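You operate a simulated robot arm through the tools that you are given. There is no shell and no other tool. Be economical: measure what you need, move in short steps, check, and stop when the job is done.

The job below is to be done with a simulated two-armed robot. You get a single attempt, and the scene is never put back.

Task
Brush the rusty neck flange clean and offer both flanges up to the clamped offcuts.
Fine: orange wire brush, put back; rusty one on the offcut with the green band, grey one on the offcut with the blue band, each in the middle. Set down upright: orange wire brush. What is to be rubbed or washed off counts as gone when no trace of it is left.

Only the result counts: the job must be done as asked and must still hold three seconds after the hand-in. Knocking over, shifting, dropping, spilling or breaking anything else fails it.

Robot
Two 6-joint arms with two-finger grippers on one trunk, on a base that drives. Base frame: it is fixed to the floor where the robot stands at the start and does not move with it; the origin is under the middle of the robot, x ahead of it, y to its left, z up; the surface under the hand at the start is at about z = 0.82. Readings come in m, degrees, newtons and seconds.
The left shoulder is at the start at [0.061, 0.143, 0.9], the right one opposite. With the tool pointing down near the work surface each hand reaches from about 0.32 to 0.72 m from the robot's upright axis, wherever it stands, measured 20 degrees to its own side. Places, roughly: mouth of the offcut with blue band [0.7, 0, 0.9]; mouth of the offcut with green band [0.6, 0.1, 0.9]. Payload 2.45 kg a hand.
The TCP of each hand is the grasp point between the finger pads, 0.026 m short of the fingertips. In the tool frame z runs along the fingers and y along their closing line. Largest opening 0.096 m; the body of the gripper starts 0.069 m behind the TCP.
Orientation is that of the tool frame in the base frame, as a unit quaternion [x, y, z, w]. With the fingers straight down and closing along the base's y, the tool's x points along the base's -x, its y along +y and its z along -z.

Tools
- The arms move only by the tool apply_moves. It takes "left_steps", "right_steps" or both (then of equal length, played together; a hand with none holds still); each is a list of rows, each a list of 3 entries, a list of its own where there are three numbers: the gripper command, from -1 (shut) to 1 (fully open), values between in proportion, then the shift along the base's x, y, z in units of 25 mm (1.0 is 25 mm), then the turn, a rotation vector about the base's x, y, z in units of 4 degrees (1.0 is 4 degrees). In form: [[gripper, [dx, dy, dz], [wx, wy, wz]], ...]. A call has 1 to 20 rows; each row shifts and turns the commanded pose from where the row before left it. A call with a number of a shift or a turn outside -1 to 1 is refused whole. A row lasts 0.2 s, in which the tool goes at most 0.05 m and 8.6 degrees; a call with a longer step from one row to the next is refused whole, and so is a gripper value outside its range. Where a pose cannot be reached the arm comes as near as it can. A force on the tool above 40 N (or 10 N above the force at the start of the call, whichever is more), or a blocked arm, ends the call early, and 0.2 s more pass. The fingers move at their own pace and stop on an object; they squeeze with about 32 N. The grip force told is the motor's: it shows also when the fingers shut on nothing. Time passes only in rows, and 0.2 s behind the last, so rows that do not move let the fingers close. The reply holds the time, the measured pose of the TCP, the force on the tool along the base axes, the opening and the grip force, in the units named above and with some noise, with the torque about the TCP (base axes, N m) and any sound that the robot's microphone picked up.
- Cameras (640 x 400 px; columns grow to the right, rows downward): "scene" is now at [0.1373, 0.0232, 1.5102]; the picture's right is [0.32, -0.95, -0.00], its down [-0.69, -0.23, -0.69] and it looks along [0.65, 0.22, -0.73] (base axes); focal length 260 px, centre (320, 200). "left" rides on the left gripper at [0.082, -0.003, -0.098] in its tool frame; the picture's right is [0.04, 1.00, 0.00], its down [-0.73, 0.03, -0.68] and it looks along [-0.68, 0.03, 0.73] (tool axes); focal length 256 px, centre (320, 200). "right" rides on the right gripper at [0.082, 0.003, -0.098] in its tool frame; the picture's right is [-0.04, 1.00, 0.00], its down [-0.73, -0.03, -0.68] and it looks along [-0.68, -0.03, 0.73] (tool axes); focal length 256 px, centre (320, 200). There is no depth. A picture from a camera that has moved, and an enlarged one, comes with that camera's place and axes in the base frame and with its lens.
- capture(camera): a new picture of that camera. No time passes.
- raise_lower(by): slides the trunk up (or, below 0, down) by that many m; the arms and the scene camera ride with it, the base frame stays. It gives what a move gives, with no picture.
- steer(legs): drives the robot by 1 to 6 legs, each [ahead, turn to the left] in m and degrees, along the robot's own axes; the way and the turn of a leg run together, so that a leg with both is an arc; at most 1.5 m and 180 degrees a leg. The arms and the cameras ride along, it lands a little off, and it stops where it bumps. It gives what a move gives.
- pan_tilt(pan, tilt): turns the head with the scene camera to pan (to the left, within 86 degrees either way) and tilt (down, from -29 to 69), counted from straight ahead of the robot. It gives what a move gives.
- zoom(camera, box): a new picture of the part [left, top, right, bottom] of that camera's present view, enlarged. No time passes.
- sign_off(): hands the job in; it is judged then, once.

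Go step by step. Nothing tells you exact positions but the pictures and the camera data: compare them with the known pose of the tool, close in by small moves and look again before you grip or let go. The budget is 120 turns and 88 pictures, counting those below and the enlarged ones. Unless the task says otherwise, let go and move clear before handing in, and close with one line.

The tools are called after "Call:" by a JSON object that holds its "name" and its "arguments". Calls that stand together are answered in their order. apply_moves: Moves the arms, as the interface text tells. Its arguments: {"type":"object","properties":{"left_steps":{"type":"array","items":{"type":"array"}},"right_steps":{"type":"array","items":{"type":"array"}}},"required":[]} The other tools are called the same way: raise_lower (by) slides the trunk up or down; steer (legs) drives the base; pan_tilt (pan, tilt) turns the head that bears the scene camera; capture (camera) takes a picture; zoom (camera, box) takes an enlarged picture of a part of a camera's view; sign_off () hands the job in.

At the start:

```text
t: 0.0
left_position: [0.4578, 0.3971, 1.2281]
left_ee_rot: [0.001, 1.0, 0.0, 0.001]
left_ft_force: [0.1, -1.0, -0.2]
left_torque: [-0.01, 0.0, -0.01]
left_finger_gap: 0.0958
left_grasp_force: 0.0
right_position: [0.4923, -0.1188, 1.2357]
right_ee_rot: [0.001, 1.0, 0.0, 0.0]
right_ft_force: [0.5, -0.2, -0.8]
right_torque: [0.01, -0.02, -0.01]
right_finger_gap: 0.096
right_grasp_force: 0.1
trunk travel left (down, up): [-0.525, 0.065]
robot x, y, heading: [0.0016, 0.0029, -0.0]
head pan, tilt: [18.9, 46.5]
```

scene: 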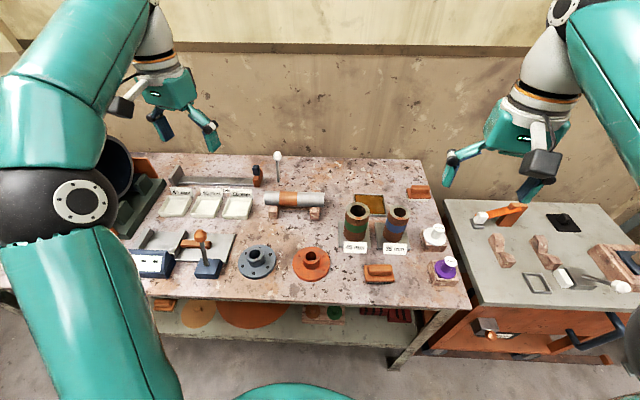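
right: 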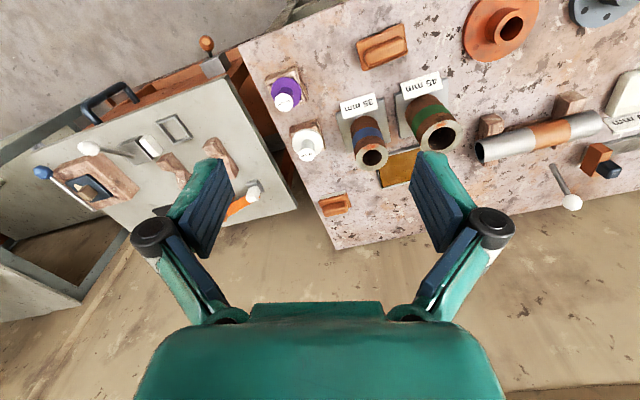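
left: 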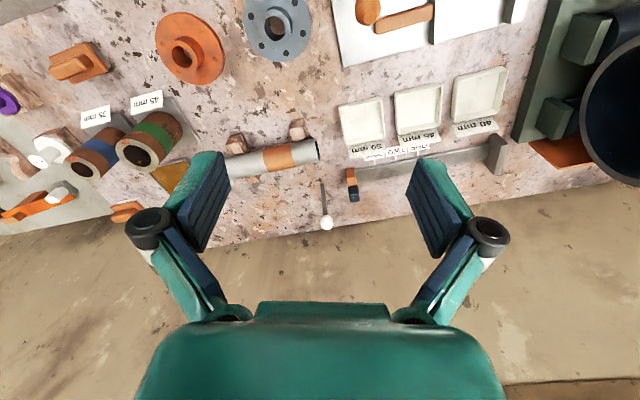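

I see a bench with two flanges (grey and rusty), two upright offcuts with bands, and several orange things that could be the wire brush. I'll zoom in to tell them apart.

Call:
{"name": "zoom", "arguments": {"camera": "scene", "box": [220, 170, 470, 320]}}

Call:
{"name": "zoom", "arguments": {"camera": "scene", "box": [430, 180, 640, 310]}}

Call:
{"name": "zoom", "arguments": {"camera": "scene", "box": [100, 140, 340, 290]}}

```text
2.56 times, centred on (345, 245) of scene
camera zoom: at [0.1373, 0.0232, 1.5102], right [0.32, -0.95, 0.0], down [-0.69, -0.23, -0.69], along [0.65, 0.22, -0.73], focal length 665 px, centre (256, 85)
```

zoom: 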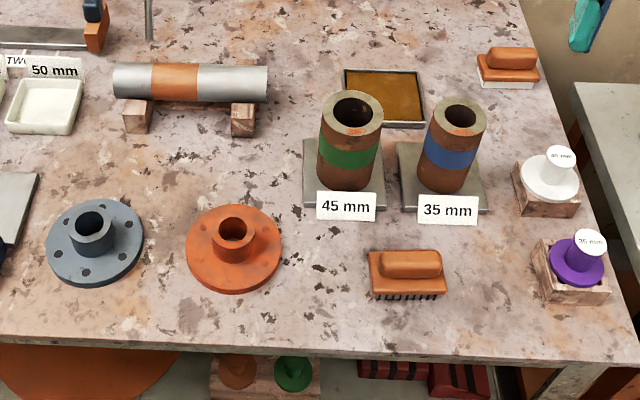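

```text
3.05 times, centred on (535, 245) of scene
camera zoom: at [0.1373, 0.0232, 1.5102], right [0.32, -0.95, 0.0], down [-0.69, -0.23, -0.69], along [0.65, 0.22, -0.73], focal length 792 px, centre (-335, 63)
```

zoom: 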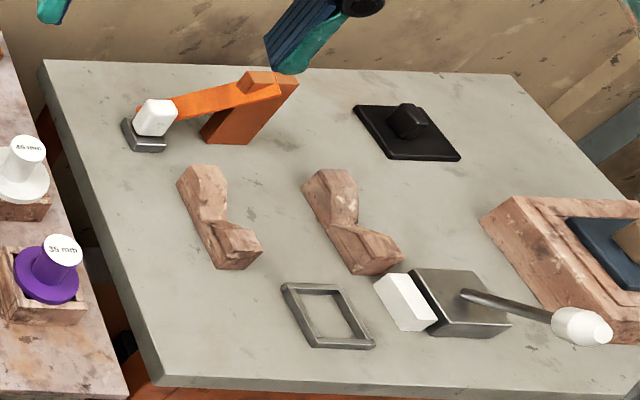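

```text
2.67 times, centred on (220, 215) of scene
camera zoom: at [0.1373, 0.0232, 1.5102], right [0.32, -0.95, 0.0], down [-0.69, -0.23, -0.69], along [0.65, 0.22, -0.73], focal length 693 px, centre (587, 160)
```

zoom: 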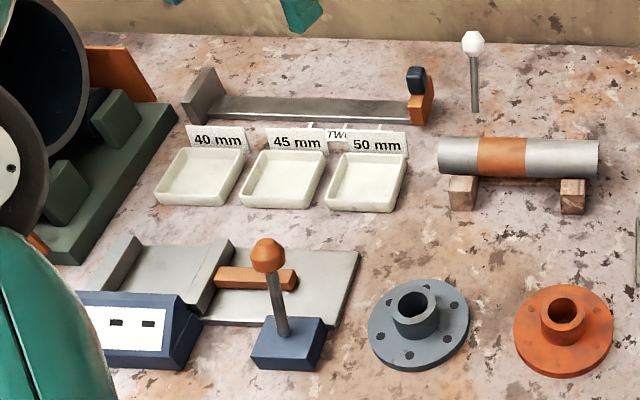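

The wire brush with dark bristles is near [0.525, -0.02], and the orange brush at the back has white bristles, so that one is a decoy. I put the rusty flange near [0.49, 0.175] and the grey one near [0.45, 0.325]; next I'll bring both hands lower for a closer look.

Call:
{"name": "apply_moves", "arguments": {"left_steps": [[1, [-0.5, -0.94, -0.74], [0, 0, 0]], [1, [-0.5, -0.94, -0.74], [0, 0, 0]], [1, [-0.5, -0.94, -0.74], [0, 0, 0]], [1, [-0.5, -0.94, -0.74], [0, 0, 0]], [1, [-0.5, -0.94, -0.74], [0, 0, 0]], [1, [-0.5, -0.94, -0.74], [0, 0, 0]], [1, [-0.5, -0.94, -0.74], [0, 0, 0]], [1, [-0.5, -0.94, -0.74], [0, 0, 0]]], "right_steps": [[1, [-0.66, 0.35, -0.78], [0, 0, 0]], [1, [-0.66, 0.35, -0.78], [0, 0, 0]], [1, [-0.66, 0.35, -0.78], [0, 0, 0]], [1, [-0.66, 0.35, -0.78], [0, 0, 0]], [1, [-0.66, 0.35, -0.78], [0, 0, 0]], [1, [-0.66, 0.35, -0.78], [0, 0, 0]], [1, [-0.66, 0.35, -0.78], [0, 0, 0]], [1, [-0.66, 0.35, -0.78], [0, 0, 0]]]}}

Call:
{"name": "capture", "arguments": {"camera": "left"}}

Call:
{"name": "capture", "arguments": {"camera": "right"}}

```text
t: 1.8
left_position: [0.3549, 0.2102, 1.0787]
left_ee_rot: [0.0, 1.0, 0.0, 0.0]
left_ft_force: [-0.1, 1.3, -0.1]
left_torque: [-0.04, 0.0, 0.01]
left_finger_gap: 0.0961
left_grasp_force: 0.1
right_position: [0.3579, -0.0488, 1.0802]
right_ee_rot: [0.003, 1.0, 0.001, -0.001]
right_ft_force: [-0.2, 0.5, -0.1]
right_torque: [-0.05, -0.01, -0.02]
right_finger_gap: 0.0956
right_grasp_force: 0.1
trunk travel left (down, up): [-0.525, 0.065]
robot x, y, heading: [0.0017, -0.0042, -0.2]
head pan, tilt: [18.9, 46.5]
```

```text
81 pictures are left
camera left: at [0.2724, 0.2072, 1.1772], right [-0.04, 1.0, 0.0], down [0.73, 0.03, 0.68], along [0.68, 0.03, -0.73], focal length 256 px, centre (320, 200)
```

left: 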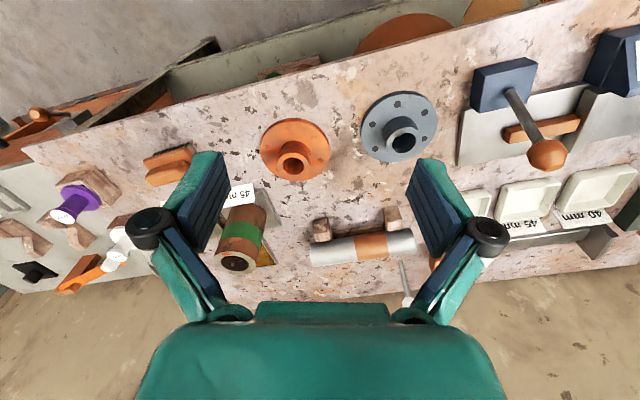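

```text
80 pictures are left
camera right: at [0.2767, -0.0456, 1.1766], right [0.04, 1.0, 0.0], down [0.73, -0.03, 0.68], along [0.68, -0.03, -0.73], focal length 256 px, centre (320, 200)
```

right: 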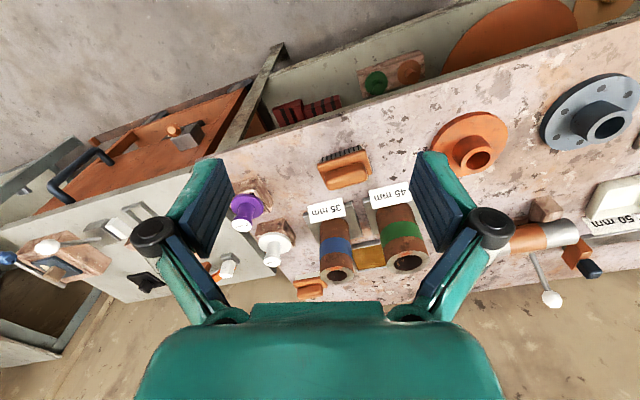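

Both hand cameras now show the parts clearly. I'll zoom in on the rusty flange, the brush and the offcuts.

Call:
{"name": "zoom", "arguments": {"camera": "left", "box": [240, 80, 450, 210]}}

Call:
{"name": "zoom", "arguments": {"camera": "right", "box": [290, 130, 450, 290]}}

Call:
{"name": "zoom", "arguments": {"camera": "scene", "box": [275, 225, 345, 290]}}

```text
3.05 times, centred on (345, 145) of left
camera zoom: at [0.2724, 0.2072, 1.1772], right [-0.04, 1.0, 0.0], down [0.73, 0.03, 0.68], along [0.68, 0.03, -0.73], focal length 780 px, centre (244, 368)
```

zoom: 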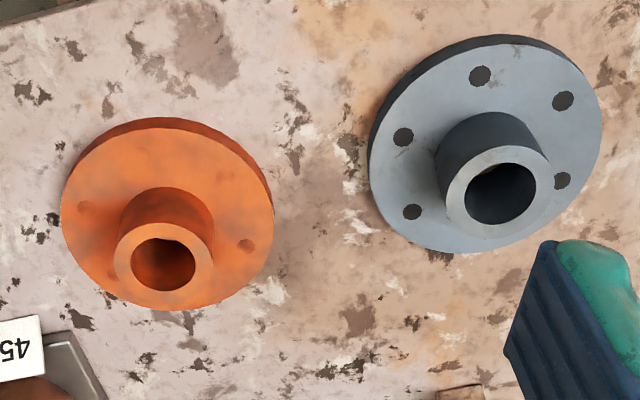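

```text
2.50 times, centred on (370, 210) of right
camera zoom: at [0.2767, -0.0456, 1.1766], right [0.04, 1.0, 0.0], down [0.73, -0.03, 0.68], along [0.68, -0.03, -0.73], focal length 640 px, centre (195, 175)
```

zoom: 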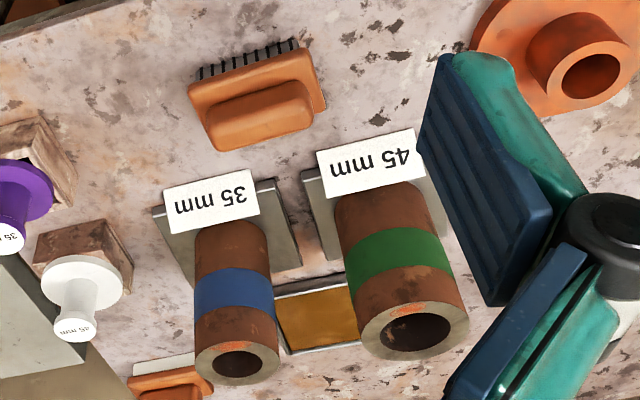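

```text
6.15 times, centred on (310, 258) of scene
camera zoom: at [0.1365, 0.0231, 1.5103], right [0.32, -0.95, 0.0], down [-0.69, -0.23, -0.69], along [0.65, 0.22, -0.72], focal length 1599 px, centre (382, -154)
```

zoom: 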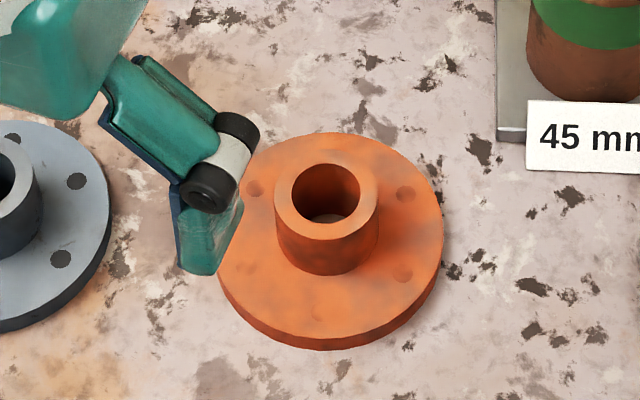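

The brush's long axis lies about 19.5° off the y axis and its centre is near [0.525, -0.016]. The rusty flange has a neck about 46 mm across and a plate about 107 mm across. I'll bring the right hand over the brush, turned to match.

Call:
{"name": "apply_moves", "arguments": {"right_steps": [[1, [0.9, 0.19, -0.74], [0, 0, 0.7]], [1, [0.9, 0.19, -0.74], [0, 0, 0.7]], [1, [0.9, 0.19, -0.74], [0, 0, 0.7]], [1, [0.9, 0.19, -0.74], [0, 0, 0.7]], [1, [0.9, 0.19, -0.74], [0, 0, 0.7]], [1, [0.9, 0.19, -0.74], [0, 0, 0.7]], [1, [0.9, 0.19, -0.74], [0, 0, 0.7]]]}}

Call:
{"name": "capture", "arguments": {"camera": "right"}}

Call:
{"name": "zoom", "arguments": {"camera": "scene", "box": [320, 200, 440, 290]}}

Call:
{"name": "zoom", "arguments": {"camera": "left", "box": [120, 130, 280, 280]}}

```text
t: 3.4
left_position: [0.3582, 0.2094, 1.0787]
left_ee_rot: [0.003, 1.0, 0.0, 0.0]
left_ft_force: [0.5, 0.3, -0.1]
left_torque: [0.0, 0.05, 0.01]
left_finger_gap: 0.0961
left_grasp_force: 0.0
right_position: [0.5178, -0.0166, 0.9496]
right_ee_rot: [-0.169, 0.986, 0.0, -0.001]
right_ft_force: [-0.4, -0.3, -0.7]
right_torque: [0.02, 0.0, -0.03]
right_finger_gap: 0.0957
right_grasp_force: 0.1
trunk travel left (down, up): [-0.525, 0.065]
robot x, y, heading: [-0.0026, 0.0019, 0.0]
head pan, tilt: [18.9, 46.5]
```

```text
76 pictures are left
camera right: at [0.4416, -0.0406, 1.0481], right [-0.3, 0.96, 0.0], down [0.7, 0.22, 0.68], along [0.65, 0.2, -0.73], focal length 256 px, centre (320, 200)
```

right: 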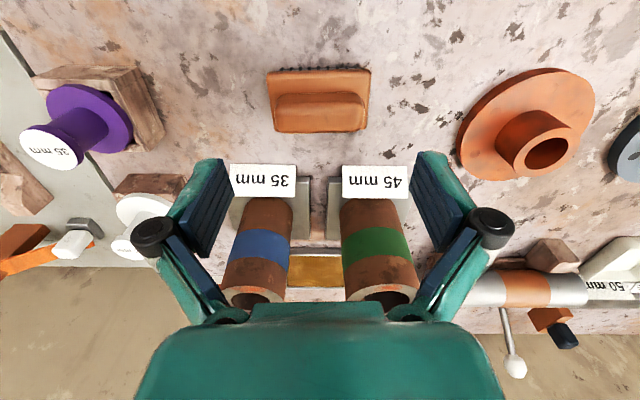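

```text
4.44 times, centred on (380, 245) of scene
camera zoom: at [0.1383, 0.0234, 1.5101], right [0.32, -0.95, 0.0], down [-0.69, -0.23, -0.69], along [0.65, 0.22, -0.73], focal length 1155 px, centre (53, 0)
```

zoom: 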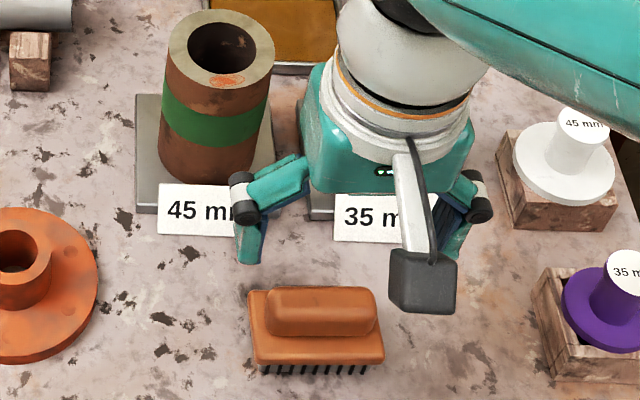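

```text
2.67 times, centred on (200, 205) of left
camera zoom: at [0.274, 0.2077, 1.177], right [-0.04, 1.0, 0.0], down [0.73, 0.03, 0.68], along [0.68, 0.02, -0.73], focal length 683 px, centre (640, 187)
```

zoom: 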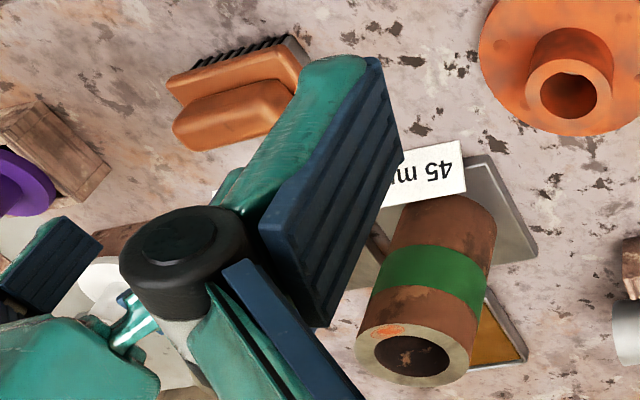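

The yaw matches and the brush lies almost exactly below the tool. I'll go down part of the way and check the height.

Call:
{"name": "apply_moves", "arguments": {"right_steps": [[1, [0.08, 0, -0.8], [0, 0, 0.15]], [1, [0.08, 0, -0.8], [0, 0, 0.15]], [1, [0, 0, -0.6], [0, 0, 0]], [1, [0, 0, 0], [0, 0, 0]]]}}

Call:
{"name": "capture", "arguments": {"camera": "right"}}

Call:
{"name": "zoom", "arguments": {"camera": "scene", "box": [340, 230, 440, 300]}}

```text
t: 4.4
left_position: [0.3566, 0.2106, 1.0784]
left_ee_rot: [0.002, 1.0, -0.001, 0.001]
left_ft_force: [0.4, 0.2, -0.8]
left_torque: [0.0, 0.01, 0.01]
left_finger_gap: 0.096
left_grasp_force: 0.2
right_position: [0.5223, -0.0163, 0.8964]
right_ee_rot: [-0.179, 0.984, 0.0, 0.001]
right_ft_force: [-0.2, -0.1, -0.5]
right_torque: [0.0, 0.04, -0.02]
right_finger_gap: 0.0958
right_grasp_force: 0.1
trunk travel left (down, up): [-0.525, 0.065]
robot x, y, heading: [-0.0026, -0.0023, -0.2]
head pan, tilt: [18.9, 46.5]
```

```text
73 pictures are left
camera right: at [0.4447, -0.0415, 0.9929], right [-0.31, 0.95, 0.0], down [0.7, 0.23, 0.68], along [0.64, 0.21, -0.73], focal length 256 px, centre (320, 200)
```

right: 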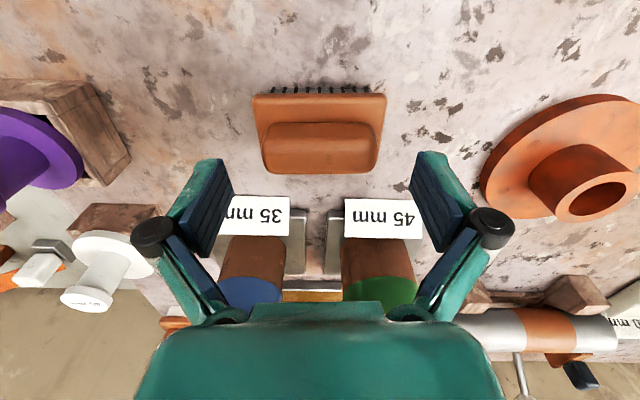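

```text
5.71 times, centred on (390, 265) of scene
camera zoom: at [0.1369, 0.0232, 1.5102], right [0.32, -0.95, 0.0], down [-0.69, -0.23, -0.69], along [0.65, 0.22, -0.73], focal length 1485 px, centre (-80, -171)
```

zoom: 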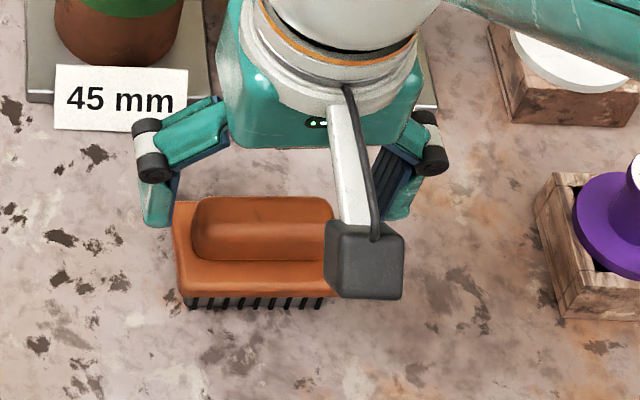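

Two views put the handle top at z ≈ 0.865 and x ≈ 0.52, centred between the fingers. I'll go down to about 0.872 and close.

Call:
{"name": "apply_moves", "arguments": {"right_steps": [[1, [0, 0, -0.5], [0, 0, 0]], [1, [0, 0, -0.4], [0, 0, 0]], [1, [0, 0, 0], [0, 0, 0]]]}}

Call:
{"name": "capture", "arguments": {"camera": "right"}}

```text
t: 5.2
left_position: [0.3564, 0.2097, 1.0787]
left_ee_rot: [0.001, 1.0, 0.0, 0.0]
left_ft_force: [-0.1, 0.1, -0.4]
left_torque: [-0.01, -0.04, -0.02]
left_finger_gap: 0.0958
left_grasp_force: 0.1
right_position: [0.521, -0.0139, 0.8731]
right_ee_rot: [-0.179, 0.984, 0.0, -0.001]
right_ft_force: [-0.6, -0.8, -0.6]
right_torque: [0.0, -0.02, 0.03]
right_finger_gap: 0.0963
right_grasp_force: 0.0
trunk travel left (down, up): [-0.525, 0.065]
robot x, y, heading: [-0.0007, 0.0026, -0.2]
head pan, tilt: [18.9, 46.5]
```

```text
71 pictures are left
camera right: at [0.4451, -0.041, 0.9709], right [-0.31, 0.95, 0.0], down [0.7, 0.23, 0.68], along [0.64, 0.21, -0.73], focal length 256 px, centre (320, 200)
```

right: 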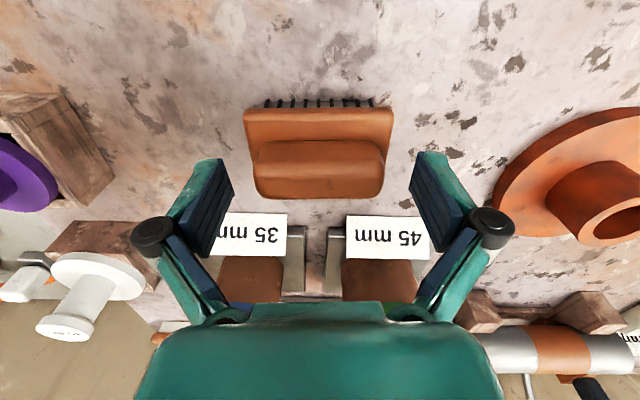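

The handle sits centred between the pads, so I'll close on it.

Call:
{"name": "apply_moves", "arguments": {"right_steps": [[1, [0, 0, -0.1], [0, 0, 0]], [-1, [0, 0, 0], [0, 0, 0]], [-1, [0, 0, 0], [0, 0, 0]], [-1, [0, 0, 0], [0, 0, 0]], [-1, [0, 0, 0], [0, 0, 0]]]}}

Call:
{"name": "capture", "arguments": {"camera": "right"}}

```text
t: 6.4
left_position: [0.3582, 0.21, 1.0791]
left_ee_rot: [0.002, 1.0, 0.0, -0.001]
left_ft_force: [-0.6, -0.5, 0.3]
left_torque: [-0.02, 0.0, 0.02]
left_finger_gap: 0.0958
left_grasp_force: 0.0
right_position: [0.5222, -0.0158, 0.8706]
right_ee_rot: [-0.179, 0.984, 0.0, 0.0]
right_ft_force: [0.7, 0.4, 0.8]
right_torque: [-0.01, 0.01, -0.03]
right_finger_gap: 0.0655
right_grasp_force: 32.2
trunk travel left (down, up): [-0.525, 0.065]
robot x, y, heading: [-0.0026, -0.0037, -0.2]
head pan, tilt: [18.9, 46.5]
```

```text
70 pictures are left
camera right: at [0.4451, -0.0416, 0.9685], right [-0.31, 0.95, 0.0], down [0.7, 0.23, 0.68], along [0.64, 0.21, -0.73], focal length 256 px, centre (320, 200)
```

right: 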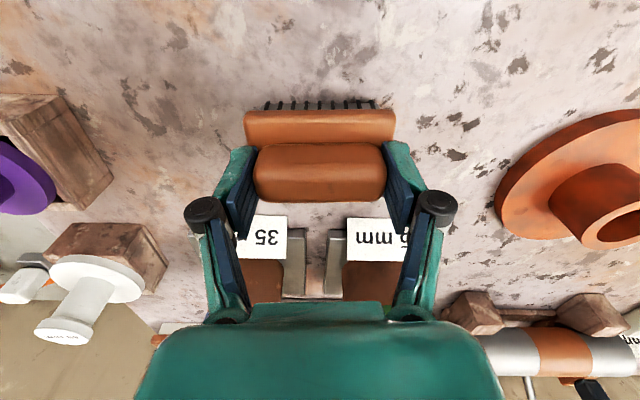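

The brush is gripped at 65.5 mm; its home is TCP [0.522, -0.0155, 0.8707] with yaw about 20.6°. I'll lift it, square it up and bring it over the near side of the rusty flange while the left hand clears away.

Call:
{"name": "apply_moves", "arguments": {"right_steps": [[-1, [0, 0, 0.9], [0, 0, 0]], [-1, [0, 0, 0.9], [0, 0, 0]], [-1, [0, 0, 0.9], [0, 0, 0]], [-1, [0, 0, 0.9], [0, 0, 0]], [-1, [-0.385, 0.95, 0], [0, 0, -0.644]], [-1, [-0.385, 0.95, 0], [0, 0, -0.644]], [-1, [-0.385, 0.95, 0], [0, 0, -0.644]], [-1, [-0.385, 0.95, 0], [0, 0, -0.644]], [-1, [-0.385, 0.95, 0], [0, 0, -0.644]], [-1, [-0.385, 0.95, 0], [0, 0, -0.644]], [-1, [-0.385, 0.95, 0], [0, 0, -0.644]], [-1, [-0.385, 0.95, 0], [0, 0, -0.644]]], "left_steps": [[1, [0, 1, 0.4], [0, 0, 0]], [1, [0, 1, 0.4], [0, 0, 0]], [1, [0, 1, 0.4], [0, 0, 0]], [1, [0, 1, 0.4], [0, 0, 0]], [1, [0, 1, 0.4], [0, 0, 0]], [1, [0, 1, 0], [0, 0, 0]], [1, [0, 1, 0], [0, 0, 0]], [1, [0, 0, 0], [0, 0, 0]], [1, [0, 0, 0], [0, 0, 0]], [1, [0, 0, 0], [0, 0, 0]], [1, [0, 0, 0], [0, 0, 0]], [1, [0, 0, 0], [0, 0, 0]]]}}

Call:
{"name": "capture", "arguments": {"camera": "right"}}

Call:
{"name": "capture", "arguments": {"camera": "scene"}}

Call:
{"name": "capture", "arguments": {"camera": "left"}}

```text
t: 9.2
left_position: [0.3572, 0.3836, 1.1288]
left_ee_rot: [0.002, 1.0, 0.0, 0.001]
left_ft_force: [0.3, -0.2, -0.8]
left_torque: [-0.01, 0.01, 0.04]
left_finger_gap: 0.0962
left_grasp_force: 0.2
right_position: [0.4857, 0.1266, 0.9642]
right_ee_rot: [0.063, 0.998, 0.016, -0.005]
right_ft_force: [0.2, -0.1, -0.9]
right_torque: [-0.02, -0.01, -0.03]
right_finger_gap: 0.0653
right_grasp_force: 31.6
trunk travel left (down, up): [-0.525, 0.065]
robot x, y, heading: [-0.0039, 0.0027, 0.1]
head pan, tilt: [18.9, 46.5]
stopped in row 12 (right hand): the arm was blocked; the commanded pose is now the measured one
```

```text
69 pictures are left
camera right: at [0.4067, 0.1352, 1.0636], right [0.17, 0.99, 0.03], down [0.73, -0.14, 0.67], along [0.66, -0.09, -0.74], focal length 256 px, centre (320, 200)
```

right: 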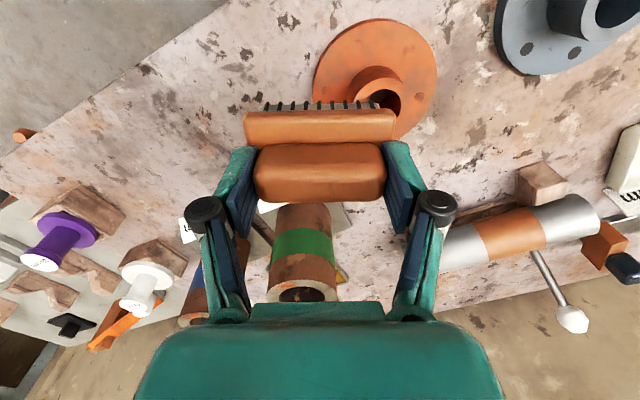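

```text
68 pictures are left
camera scene: at [0.1369, 0.0228, 1.5084], right [0.32, -0.95, 0.0], down [-0.69, -0.23, -0.69], along [0.65, 0.22, -0.73], focal length 260 px, centre (320, 200)
```

scene: 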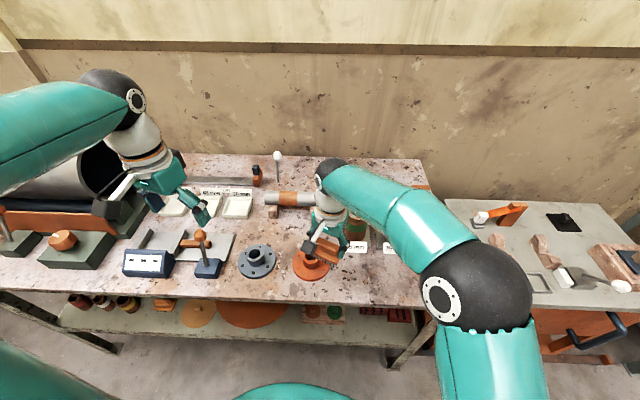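

```text
67 pictures are left
camera left: at [0.2743, 0.3813, 1.2279], right [-0.04, 1.0, 0.0], down [0.73, 0.03, 0.68], along [0.68, 0.02, -0.73], focal length 256 px, centre (320, 200)
```

left: 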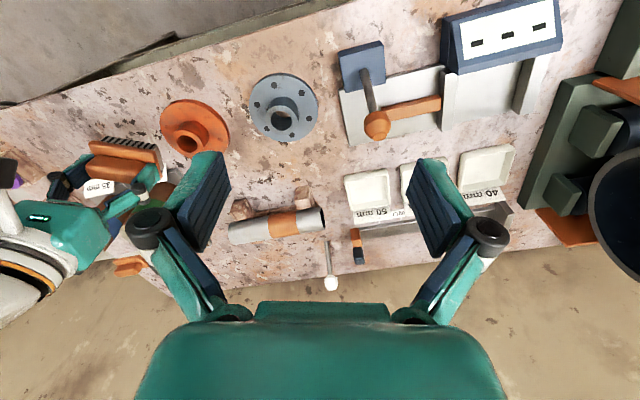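

The right arm is blocked reaching this far across. I'll raise both hands clear and turn the base 30° to the left, so the flanges, offcuts and brush all fall in the right hand's range.

Call:
{"name": "apply_moves", "arguments": {"right_steps": [[-1, [0, -0.6, 0.6], [0, 0, 0.5]], [-1, [0, -0.6, 0.6], [0, 0, 0.5]], [-1, [0, -0.6, 0.6], [0, 0, 0.5]], [-1, [0, -0.6, 0.6], [0, 0, 0.3]]], "left_steps": [[1, [0, 0, 0.8], [0, 0, 0]], [1, [0, 0, 0.8], [0, 0, 0]], [1, [0, 0, 0.8], [0, 0, 0]], [1, [0, 0, 0.8], [0, 0, 0]]]}}

Call:
{"name": "steer", "arguments": {"legs": [[0, 30]]}}

Call:
{"name": "pan_tilt", "arguments": {"pan": -10, "tilt": 48}}

Call:
{"name": "capture", "arguments": {"camera": "scene"}}

Call:
{"name": "capture", "arguments": {"camera": "right"}}

```text
t: 10.2
left_position: [0.3582, 0.3839, 1.2126]
left_ee_rot: [0.001, 1.0, 0.0, 0.0]
left_ft_force: [0.0, -0.6, 0.0]
left_torque: [0.03, 0.01, -0.01]
left_finger_gap: 0.0961
left_grasp_force: 0.0
right_position: [0.4825, 0.069, 1.0248]
right_ee_rot: [-0.004, 1.0, 0.013, -0.008]
right_ft_force: [-0.2, 0.2, -0.4]
right_torque: [0.02, 0.01, 0.0]
right_finger_gap: 0.0655
right_grasp_force: 32.2
trunk travel left (down, up): [-0.525, 0.065]
robot x, y, heading: [0.0007, 0.0036, -0.1]
head pan, tilt: [18.9, 46.5]
```

```text
t: 12.3
left_position: [0.1108, 0.5104, 1.212]
left_ee_rot: [-0.261, 0.965, 0.0, 0.0]
left_ft_force: [1.0, -0.5, 0.1]
left_torque: [0.0, 0.01, -0.02]
left_finger_gap: 0.0961
left_grasp_force: 0.0
right_position: [0.3776, 0.3014, 1.0245]
right_ee_rot: [-0.266, 0.964, 0.011, -0.01]
right_ft_force: [0.2, 0.3, -1.2]
right_torque: [-0.02, -0.01, -0.04]
right_finger_gap: 0.0654
right_grasp_force: 32.3
trunk travel left (down, up): [-0.525, 0.065]
robot x, y, heading: [0.0077, -0.0186, 30.4]
head pan, tilt: [18.9, 46.5]
```

```text
t: 13.2
left_position: [0.1081, 0.5112, 1.2121]
left_ee_rot: [-0.261, 0.965, 0.001, 0.001]
left_ft_force: [-1.2, 0.3, -0.4]
left_torque: [-0.01, 0.01, 0.0]
left_finger_gap: 0.096
left_grasp_force: 0.0
right_position: [0.3772, 0.3015, 1.0246]
right_ee_rot: [-0.266, 0.964, 0.012, -0.01]
right_ft_force: [-0.1, 0.7, -1.3]
right_torque: [-0.02, -0.03, 0.0]
right_finger_gap: 0.0654
right_grasp_force: 31.8
trunk travel left (down, up): [-0.525, 0.065]
robot x, y, heading: [0.0066, -0.022, 30.1]
head pan, tilt: [-10.0, 48.0]
```

```text
66 pictures are left
camera scene: at [0.1339, 0.0349, 1.5081], right [0.35, -0.94, 0.0], down [-0.7, -0.26, -0.67], along [0.63, 0.23, -0.74], focal length 260 px, centre (320, 200)
```

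scene: 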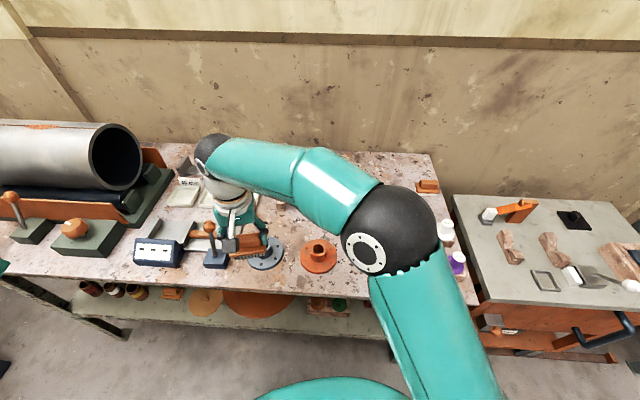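

```text
65 pictures are left
camera right: at [0.3086, 0.2607, 1.1239], right [-0.48, 0.88, 0.03], down [0.66, 0.34, 0.67], along [0.58, 0.34, -0.74], focal length 256 px, centre (320, 200)
```

right: 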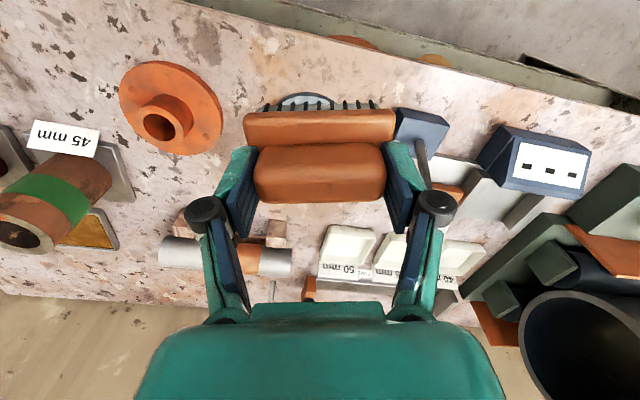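

The base has turned to about 30° and nothing was disturbed. Now I'll bring the brush over the near side of the rusty flange and take out the slight tilt.

Call:
{"name": "apply_moves", "arguments": {"right_steps": [[-1, [0.49, -1, -0.4], [-0.13, -0.19, 0]], [-1, [0.49, -1, -0.4], [-0.13, -0.18, 0]], [-1, [0.49, -1, -0.4], [0, 0, 0]], [-1, [0.49, -1, -0.4], [0, 0, 0]], [-1, [0.49, -1, -0.4], [0, 0, 0]], [-1, [0.49, -1, -0.4], [0, 0, 0]], [-1, [0, 0, -0.7], [0, 0, 0]], [-1, [0, 0, -0.7], [0, 0, 0]], [-1, [0, 0, -0.6], [0, 0, 0]]]}}

Call:
{"name": "capture", "arguments": {"camera": "right"}}

Call:
{"name": "zoom", "arguments": {"camera": "scene", "box": [230, 190, 390, 290]}}

```text
t: 15.2
left_position: [0.109, 0.5108, 1.2118]
left_ee_rot: [-0.261, 0.965, 0.0, 0.0]
left_ft_force: [-0.6, 0.1, 0.0]
left_torque: [0.0, 0.02, -0.01]
left_finger_gap: 0.0958
left_grasp_force: 0.0
right_position: [0.4512, 0.1524, 0.915]
right_ee_rot: [-0.266, 0.964, -0.001, -0.001]
right_ft_force: [0.1, -0.5, -1.6]
right_torque: [-0.03, -0.06, -0.01]
right_finger_gap: 0.0652
right_grasp_force: 31.8
trunk travel left (down, up): [-0.525, 0.065]
robot x, y, heading: [0.0029, -0.0197, 30.5]
head pan, tilt: [-10.0, 48.0]
```

```text
64 pictures are left
camera right: at [0.3799, 0.1127, 1.0128], right [-0.48, 0.88, 0.0], down [0.65, 0.35, 0.68], along [0.6, 0.32, -0.74], focal length 256 px, centre (320, 200)
```

right: 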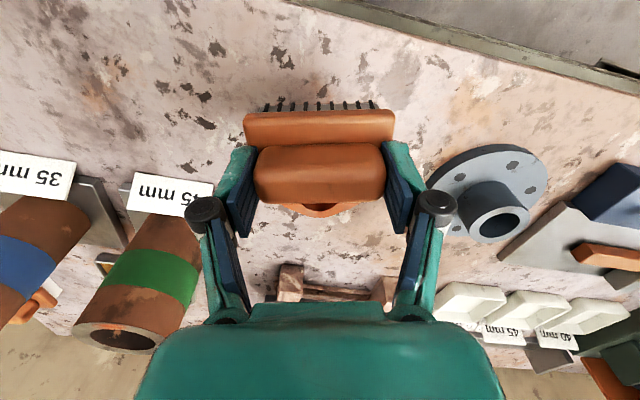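

```text
4.00 times, centred on (310, 240) of scene
camera zoom: at [0.1346, 0.0346, 1.508], right [0.35, -0.94, 0.0], down [-0.7, -0.26, -0.67], along [0.63, 0.23, -0.74], focal length 1040 px, centre (360, 40)
```

zoom: 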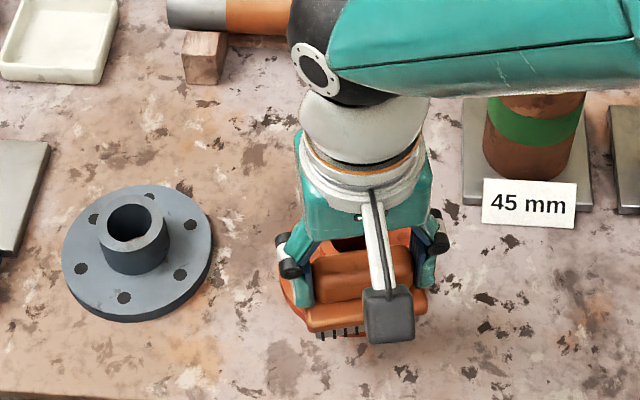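

The brush hangs just in front of the neck. I'll lower it slowly until it touches the plate.

Call:
{"name": "apply_moves", "arguments": {"right_steps": [[-1, [0, 0, -0.4], [0, 0, 0]], [-1, [0, 0, -0.4], [0, 0, 0]], [-1, [0, 0, -0.2], [0, 0, 0]], [-1, [0, 0, -0.16], [0, 0, 0]], [-1, [0, 0, -0.08], [0, 0, 0]], [-1, [0, 0, 0], [0, 0, 0]]]}}

```text
t: 16.6
left_position: [0.1088, 0.5112, 1.2114]
left_ee_rot: [-0.261, 0.965, 0.001, 0.001]
left_ft_force: [-1.2, 0.6, -0.4]
left_torque: [0.01, 0.0, -0.01]
left_finger_gap: 0.096
left_grasp_force: 0.0
right_position: [0.4513, 0.1513, 0.8832]
right_ee_rot: [-0.266, 0.964, -0.002, -0.001]
right_ft_force: [0.2, 0.6, -0.9]
right_torque: [0.02, -0.02, -0.01]
right_finger_gap: 0.0652
right_grasp_force: 31.9
trunk travel left (down, up): [-0.525, 0.065]
robot x, y, heading: [0.0107, -0.022, 30.4]
head pan, tilt: [-10.0, 48.0]
```

No contact yet. I'll keep lowering in millimetre steps.

Call:
{"name": "apply_moves", "arguments": {"right_steps": [[-1, [0, 0, -0.06], [0, 0, 0]], [-1, [0, 0, -0.06], [0, 0, 0]], [-1, [0, 0, -0.06], [0, 0, 0]], [-1, [0, 0, 0], [0, 0, 0]]]}}

Call:
{"name": "zoom", "arguments": {"camera": "right", "box": [220, 60, 420, 230]}}

```text
t: 17.6
left_position: [0.108, 0.5099, 1.213]
left_ee_rot: [-0.261, 0.965, -0.001, 0.0]
left_ft_force: [0.5, 0.4, -0.6]
left_torque: [-0.01, 0.01, -0.01]
left_finger_gap: 0.096
left_grasp_force: 0.0
right_position: [0.4495, 0.152, 0.8808]
right_ee_rot: [-0.266, 0.964, -0.001, 0.001]
right_ft_force: [1.9, -1.4, 21.8]
right_torque: [0.02, -0.24, -0.06]
right_finger_gap: 0.0657
right_grasp_force: 32.3
trunk travel left (down, up): [-0.525, 0.065]
robot x, y, heading: [0.0057, -0.0209, 30.1]
head pan, tilt: [-10.0, 48.0]
```

```text
2.35 times, centred on (320, 145) of right
camera zoom: at [0.3792, 0.1121, 0.9784], right [-0.48, 0.88, 0.0], down [0.64, 0.35, 0.68], along [0.6, 0.32, -0.73], focal length 602 px, centre (320, 329)
```

zoom: 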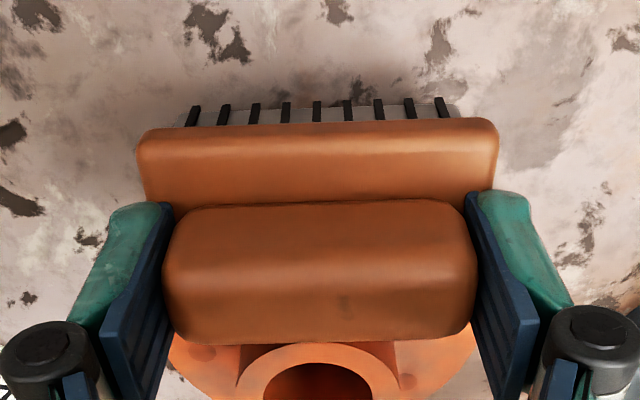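

Contact is about 22 N, with the plate top at z ≈ 0.83. I'll ease off 1 mm and stroke tangentially.

Call:
{"name": "apply_moves", "arguments": {"right_steps": [[-1, [0, 0, 0.04], [0, 0, 0]], [-1, [-0.257, 0.43, 0], [0, 0, 0]], [-1, [-0.257, 0.43, 0], [0, 0, 0]], [-1, [0.257, -0.43, 0], [0, 0, 0]], [-1, [0.257, -0.43, 0], [0, 0, 0]], [-1, [0.257, -0.43, 0], [0, 0, 0]], [-1, [0.257, -0.43, 0], [0, 0, 0]], [-1, [-0.257, 0.43, 0], [0, 0, 0]], [-1, [-0.257, 0.43, 0], [0, 0, 0]]]}}

Call:
{"name": "zoom", "arguments": {"camera": "right", "box": [180, 60, 460, 250]}}

Call:
{"name": "zoom", "arguments": {"camera": "scene", "box": [230, 190, 390, 290]}}

```text
t: 19.6
left_position: [0.1073, 0.5108, 1.2125]
left_ee_rot: [-0.261, 0.965, -0.001, 0.0]
left_ft_force: [0.5, -0.1, 0.1]
left_torque: [0.05, 0.01, -0.01]
left_finger_gap: 0.0961
left_grasp_force: 0.0
right_position: [0.4485, 0.1502, 0.881]
right_ee_rot: [-0.266, 0.964, 0.0, 0.001]
right_ft_force: [2.2, -3.3, 17.1]
right_torque: [-0.05, -0.17, -0.03]
right_finger_gap: 0.0656
right_grasp_force: 32.0
trunk travel left (down, up): [-0.525, 0.065]
robot x, y, heading: [0.0102, -0.0238, 30.1]
head pan, tilt: [-10.0, 48.0]
```

```text
2.11 times, centred on (320, 155) of right
camera zoom: at [0.3784, 0.1111, 0.9786], right [-0.48, 0.88, 0.0], down [0.64, 0.35, 0.68], along [0.6, 0.32, -0.73], focal length 539 px, centre (320, 295)
```

zoom: 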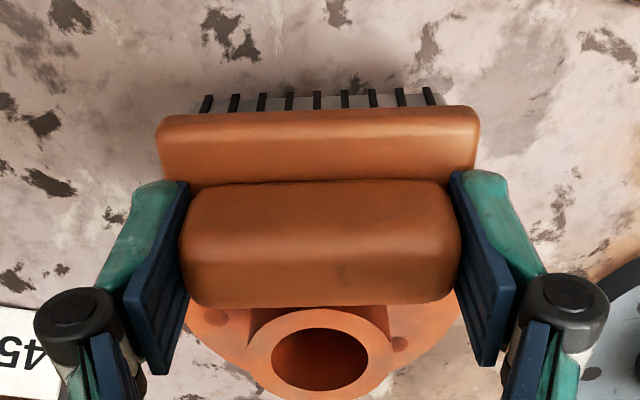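

```text
4.00 times, centred on (310, 240) of scene
camera zoom: at [0.1332, 0.033, 1.5083], right [0.35, -0.94, 0.0], down [-0.7, -0.26, -0.67], along [0.63, 0.23, -0.74], focal length 1040 px, centre (360, 40)
```

zoom: 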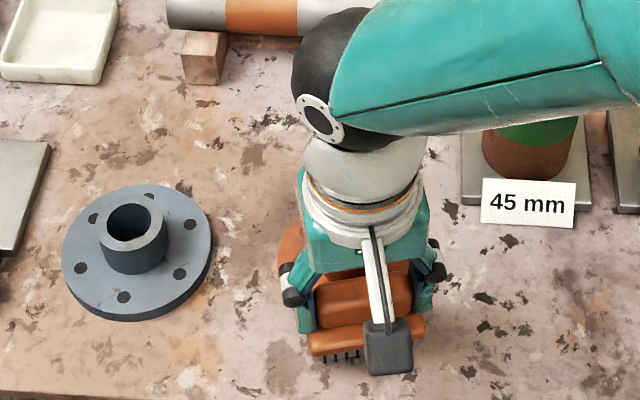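

I can't tell yet whether the stroke had any effect. I'll lift and back off to inspect the plate.

Call:
{"name": "apply_moves", "arguments": {"right_steps": [[-1, [0, 0, 1], [0, 0, 0]], [-1, [-0.6, -0.36, 1], [0, 0, 0]], [-1, [-0.6, -0.36, 0.5], [0, 0, 0]], [-1, [-0.6, -0.36, 0], [0, 0, 0]]]}}

Call:
{"name": "capture", "arguments": {"camera": "right"}}

Call:
{"name": "zoom", "arguments": {"camera": "scene", "box": [230, 190, 390, 290]}}

```text
t: 20.6
left_position: [0.1086, 0.5111, 1.213]
left_ee_rot: [-0.261, 0.965, 0.001, 0.001]
left_ft_force: [-0.6, -0.3, 0.4]
left_torque: [0.0, 0.0, 0.02]
left_finger_gap: 0.0959
left_grasp_force: 0.0
right_position: [0.4042, 0.1235, 0.9447]
right_ee_rot: [-0.266, 0.964, -0.001, 0.0]
right_ft_force: [0.2, -0.2, -1.1]
right_torque: [0.02, -0.02, -0.01]
right_finger_gap: 0.0655
right_grasp_force: 31.7
trunk travel left (down, up): [-0.525, 0.065]
robot x, y, heading: [0.0113, -0.0194, 30.1]
head pan, tilt: [-10.0, 48.0]
```

```text
59 pictures are left
camera right: at [0.3333, 0.0846, 1.0425], right [-0.48, 0.88, 0.0], down [0.64, 0.35, 0.68], along [0.6, 0.32, -0.73], focal length 256 px, centre (320, 200)
```

right: 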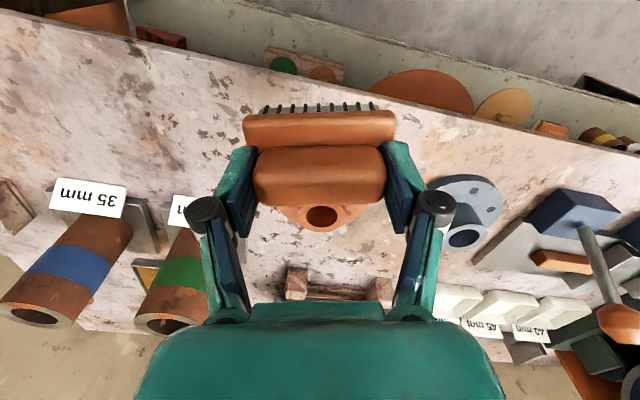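

```text
4.00 times, centred on (310, 240) of scene
camera zoom: at [0.1337, 0.0339, 1.5081], right [0.35, -0.94, 0.0], down [-0.7, -0.26, -0.67], along [0.63, 0.23, -0.74], focal length 1040 px, centre (360, 40)
```

zoom: 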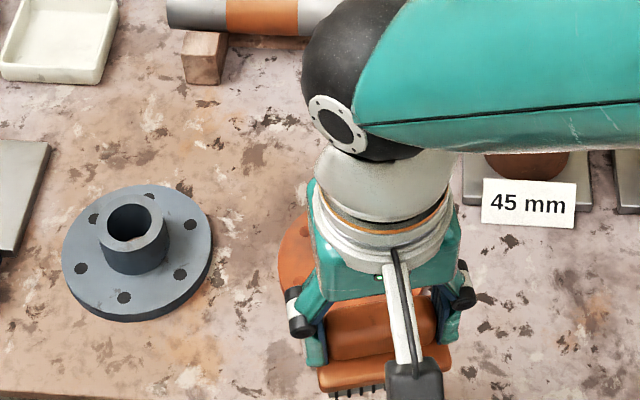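

My own hand blocks the view, so I'll slide it to the right.

Call:
{"name": "apply_moves", "arguments": {"right_steps": [[-1, [0, -1, 0.3], [0, 0, 0]], [-1, [0, -1, 0.3], [0, 0, 0]], [-1, [0, -1, 0], [0, 0, 0]], [-1, [0, -1, 0], [0, 0, 0]], [-1, [0, -0.5, 0], [0, 0, 0]]]}}

Call:
{"name": "zoom", "arguments": {"camera": "scene", "box": [270, 215, 370, 290]}}

Call:
{"name": "capture", "arguments": {"camera": "right"}}

```text
t: 21.8
left_position: [0.1091, 0.5108, 1.212]
left_ee_rot: [-0.261, 0.965, 0.0, 0.001]
left_ft_force: [0.7, -0.7, 0.6]
left_torque: [0.0, 0.0, -0.06]
left_finger_gap: 0.096
left_grasp_force: 0.1
right_position: [0.4066, 0.0112, 0.9588]
right_ee_rot: [-0.266, 0.964, -0.001, 0.0]
right_ft_force: [0.2, 0.1, -0.6]
right_torque: [-0.02, 0.01, 0.02]
right_finger_gap: 0.0651
right_grasp_force: 32.1
trunk travel left (down, up): [-0.525, 0.065]
robot x, y, heading: [0.0057, -0.0203, 30.5]
head pan, tilt: [-10.0, 48.0]
```

```text
5.33 times, centred on (320, 252) of scene
camera zoom: at [0.1342, 0.034, 1.5081], right [0.35, -0.94, 0.0], down [-0.7, -0.26, -0.67], along [0.63, 0.23, -0.74], focal length 1386 px, centre (320, -80)
```

zoom: 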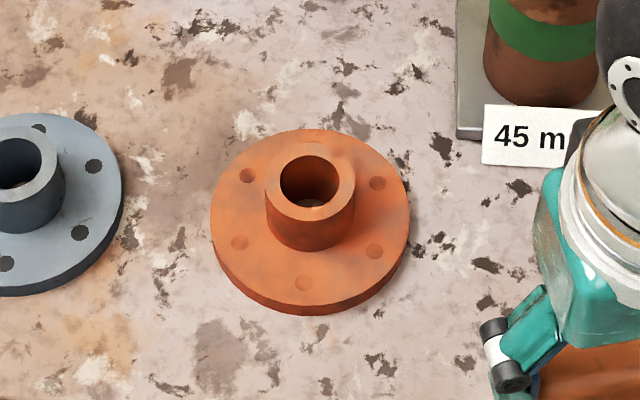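

```text
56 pictures are left
camera right: at [0.3342, -0.0284, 1.0565], right [-0.48, 0.88, 0.0], down [0.65, 0.35, 0.68], along [0.6, 0.32, -0.73], focal length 256 px, centre (320, 200)
```

right: 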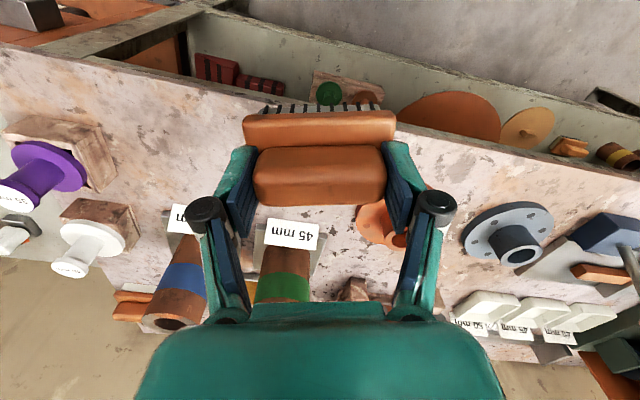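

The bolt holes show more clearly now, so the rust thins over the whole flange as I rub. I'll go back and keep stroking.

Call:
{"name": "apply_moves", "arguments": {"right_steps": [[-1, [0.287, 0.935, 0], [0, 0, 0]], [-1, [0.287, 0.935, 0], [0, 0, 0]], [-1, [0.287, 0.935, 0], [0, 0, 0]], [-1, [0.287, 0.935, 0], [0, 0, 0]], [-1, [0.287, 0.935, 0], [0, 0, 0]], [-1, [0.287, 0.935, 0], [0, 0, 0]], [-1, [0, 0, -0.95], [0, 0, 0]], [-1, [0, 0, -0.95], [0, 0, 0]], [-1, [0, 0, -0.95], [0, 0, 0]], [-1, [0, 0, -0.12], [0, 0, 0]], [-1, [0, 0, -0.12], [0, 0, 0]], [-1, [-0.257, 0.43, 0], [0, 0, 0]], [-1, [-0.257, 0.43, 0], [0, 0, 0]], [-1, [0.257, -0.43, 0], [0, 0, 0]], [-1, [0.257, -0.43, 0], [0, 0, 0]], [-1, [0.257, -0.43, 0], [0, 0, 0]], [-1, [0.257, -0.43, 0], [0, 0, 0]], [-1, [-0.257, 0.43, 0], [0, 0, 0]], [-1, [-0.257, 0.43, 0], [0, 0, 0]]]}}

```text
t: 25.8
left_position: [0.1081, 0.5107, 1.2128]
left_ee_rot: [-0.262, 0.965, 0.0, 0.001]
left_ft_force: [-0.4, -0.1, -1.1]
left_torque: [0.01, -0.02, 0.0]
left_finger_gap: 0.096
left_grasp_force: 0.0
right_position: [0.4482, 0.1523, 0.8817]
right_ee_rot: [-0.267, 0.964, 0.0, 0.001]
right_ft_force: [1.2, -1.4, 10.8]
right_torque: [-0.01, -0.08, -0.01]
right_finger_gap: 0.0654
right_grasp_force: 32.1
trunk travel left (down, up): [-0.525, 0.065]
robot x, y, heading: [0.0096, -0.0219, 30.0]
head pan, tilt: [-10.0, 48.0]
```

Contact is steady at about 11 N. I'll run a longer stretch of strokes.

Call:
{"name": "apply_moves", "arguments": {"right_steps": [[-1, [-0.41, 0.69, 0], [0, 0, 0]], [-1, [0.41, -0.69, 0], [0, 0, 0]], [-1, [0.41, -0.69, 0], [0, 0, 0]], [-1, [-0.41, 0.69, 0], [0, 0, 0]], [-1, [-0.41, 0.69, 0], [0, 0, 0]], [-1, [0.41, -0.69, 0], [0, 0, 0]], [-1, [0.41, -0.69, 0], [0, 0, 0]], [-1, [-0.41, 0.69, 0], [0, 0, 0]], [-1, [-0.41, 0.69, 0], [0, 0, 0]], [-1, [0.41, -0.69, 0], [0, 0, 0]], [-1, [0.41, -0.69, 0], [0, 0, 0]], [-1, [-0.41, 0.69, 0], [0, 0, 0]], [-1, [-0.41, 0.69, 0], [0, 0, 0]], [-1, [0.41, -0.69, 0], [0, 0, 0]], [-1, [0.41, -0.69, 0], [0, 0, 0]], [-1, [-0.41, 0.69, 0], [0, 0, 0]], [-1, [-0.41, 0.69, 0], [0, 0, 0]], [-1, [0.41, -0.69, 0], [0, 0, 0]]]}}

Call:
{"name": "zoom", "arguments": {"camera": "right", "box": [180, 60, 460, 250]}}

```text
t: 29.6
left_position: [0.1078, 0.511, 1.212]
left_ee_rot: [-0.261, 0.965, 0.001, 0.001]
left_ft_force: [-0.3, 0.0, -0.5]
left_torque: [0.01, 0.03, 0.0]
left_finger_gap: 0.0959
left_grasp_force: 0.1
right_position: [0.4474, 0.1546, 0.8806]
right_ee_rot: [-0.266, 0.964, 0.0, 0.0]
right_ft_force: [-1.1, 0.3, 6.5]
right_torque: [0.08, 0.01, -0.06]
right_finger_gap: 0.0653
right_grasp_force: 32.4
trunk travel left (down, up): [-0.525, 0.065]
robot x, y, heading: [0.0107, -0.0195, 30.0]
head pan, tilt: [-10.0, 48.0]
```

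```text
2.11 times, centred on (320, 155) of right
camera zoom: at [0.3767, 0.1141, 0.9787], right [-0.48, 0.88, 0.0], down [0.64, 0.35, 0.68], along [0.6, 0.32, -0.73], focal length 539 px, centre (320, 295)
```

zoom: 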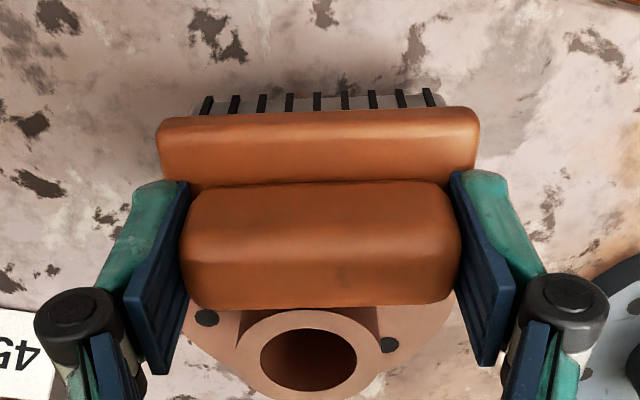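

The rust is clearly fading. More of the same strokes.

Call:
{"name": "apply_moves", "arguments": {"right_steps": [[-1, [-0.41, 0.69, -0.02], [0, 0, 0]], [-1, [0.41, -0.69, 0], [0, 0, 0]], [-1, [0.41, -0.69, 0], [0, 0, 0]], [-1, [-0.41, 0.69, 0], [0, 0, 0]], [-1, [-0.41, 0.69, 0], [0, 0, 0]], [-1, [0.41, -0.69, 0], [0, 0, 0]], [-1, [0.41, -0.69, 0], [0, 0, 0]], [-1, [-0.41, 0.69, 0], [0, 0, 0]], [-1, [-0.41, 0.69, 0], [0, 0, 0]], [-1, [0.41, -0.69, 0], [0, 0, 0]], [-1, [0.41, -0.69, 0], [0, 0, 0]], [-1, [-0.41, 0.69, 0], [0, 0, 0]], [-1, [-0.41, 0.69, 0], [0, 0, 0]], [-1, [0.41, -0.69, 0], [0, 0, 0]], [-1, [0.41, -0.69, 0], [0, 0, 0]], [-1, [-0.41, 0.69, 0], [0, 0, 0]], [-1, [-0.41, 0.69, 0], [0, 0, 0]], [-1, [0.41, -0.69, 0], [0, 0, 0]]]}}

Call:
{"name": "zoom", "arguments": {"camera": "right", "box": [180, 60, 460, 250]}}

```text
t: 33.4
left_position: [0.1062, 0.5094, 1.2128]
left_ee_rot: [-0.261, 0.965, 0.0, 0.003]
left_ft_force: [0.4, 0.0, -0.2]
left_torque: [0.02, 0.03, 0.0]
left_finger_gap: 0.0959
left_grasp_force: 0.0
right_position: [0.4469, 0.1527, 0.8813]
right_ee_rot: [-0.266, 0.964, 0.0, 0.002]
right_ft_force: [-4.5, 6.6, 23.1]
right_torque: [0.15, -0.05, 0.05]
right_finger_gap: 0.0654
right_grasp_force: 31.6
trunk travel left (down, up): [-0.525, 0.065]
robot x, y, heading: [0.0092, -0.0228, 30.0]
head pan, tilt: [-10.0, 48.0]
```

```text
2.11 times, centred on (320, 155) of right
camera zoom: at [0.3754, 0.1124, 0.9782], right [-0.48, 0.88, 0.0], down [0.64, 0.35, 0.68], along [0.6, 0.33, -0.73], focal length 539 px, centre (320, 295)
```

zoom: 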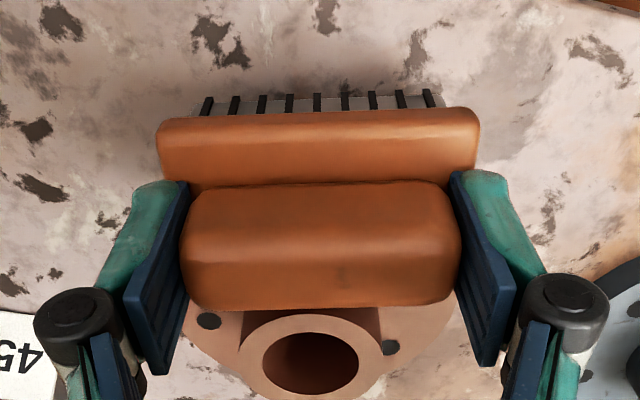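

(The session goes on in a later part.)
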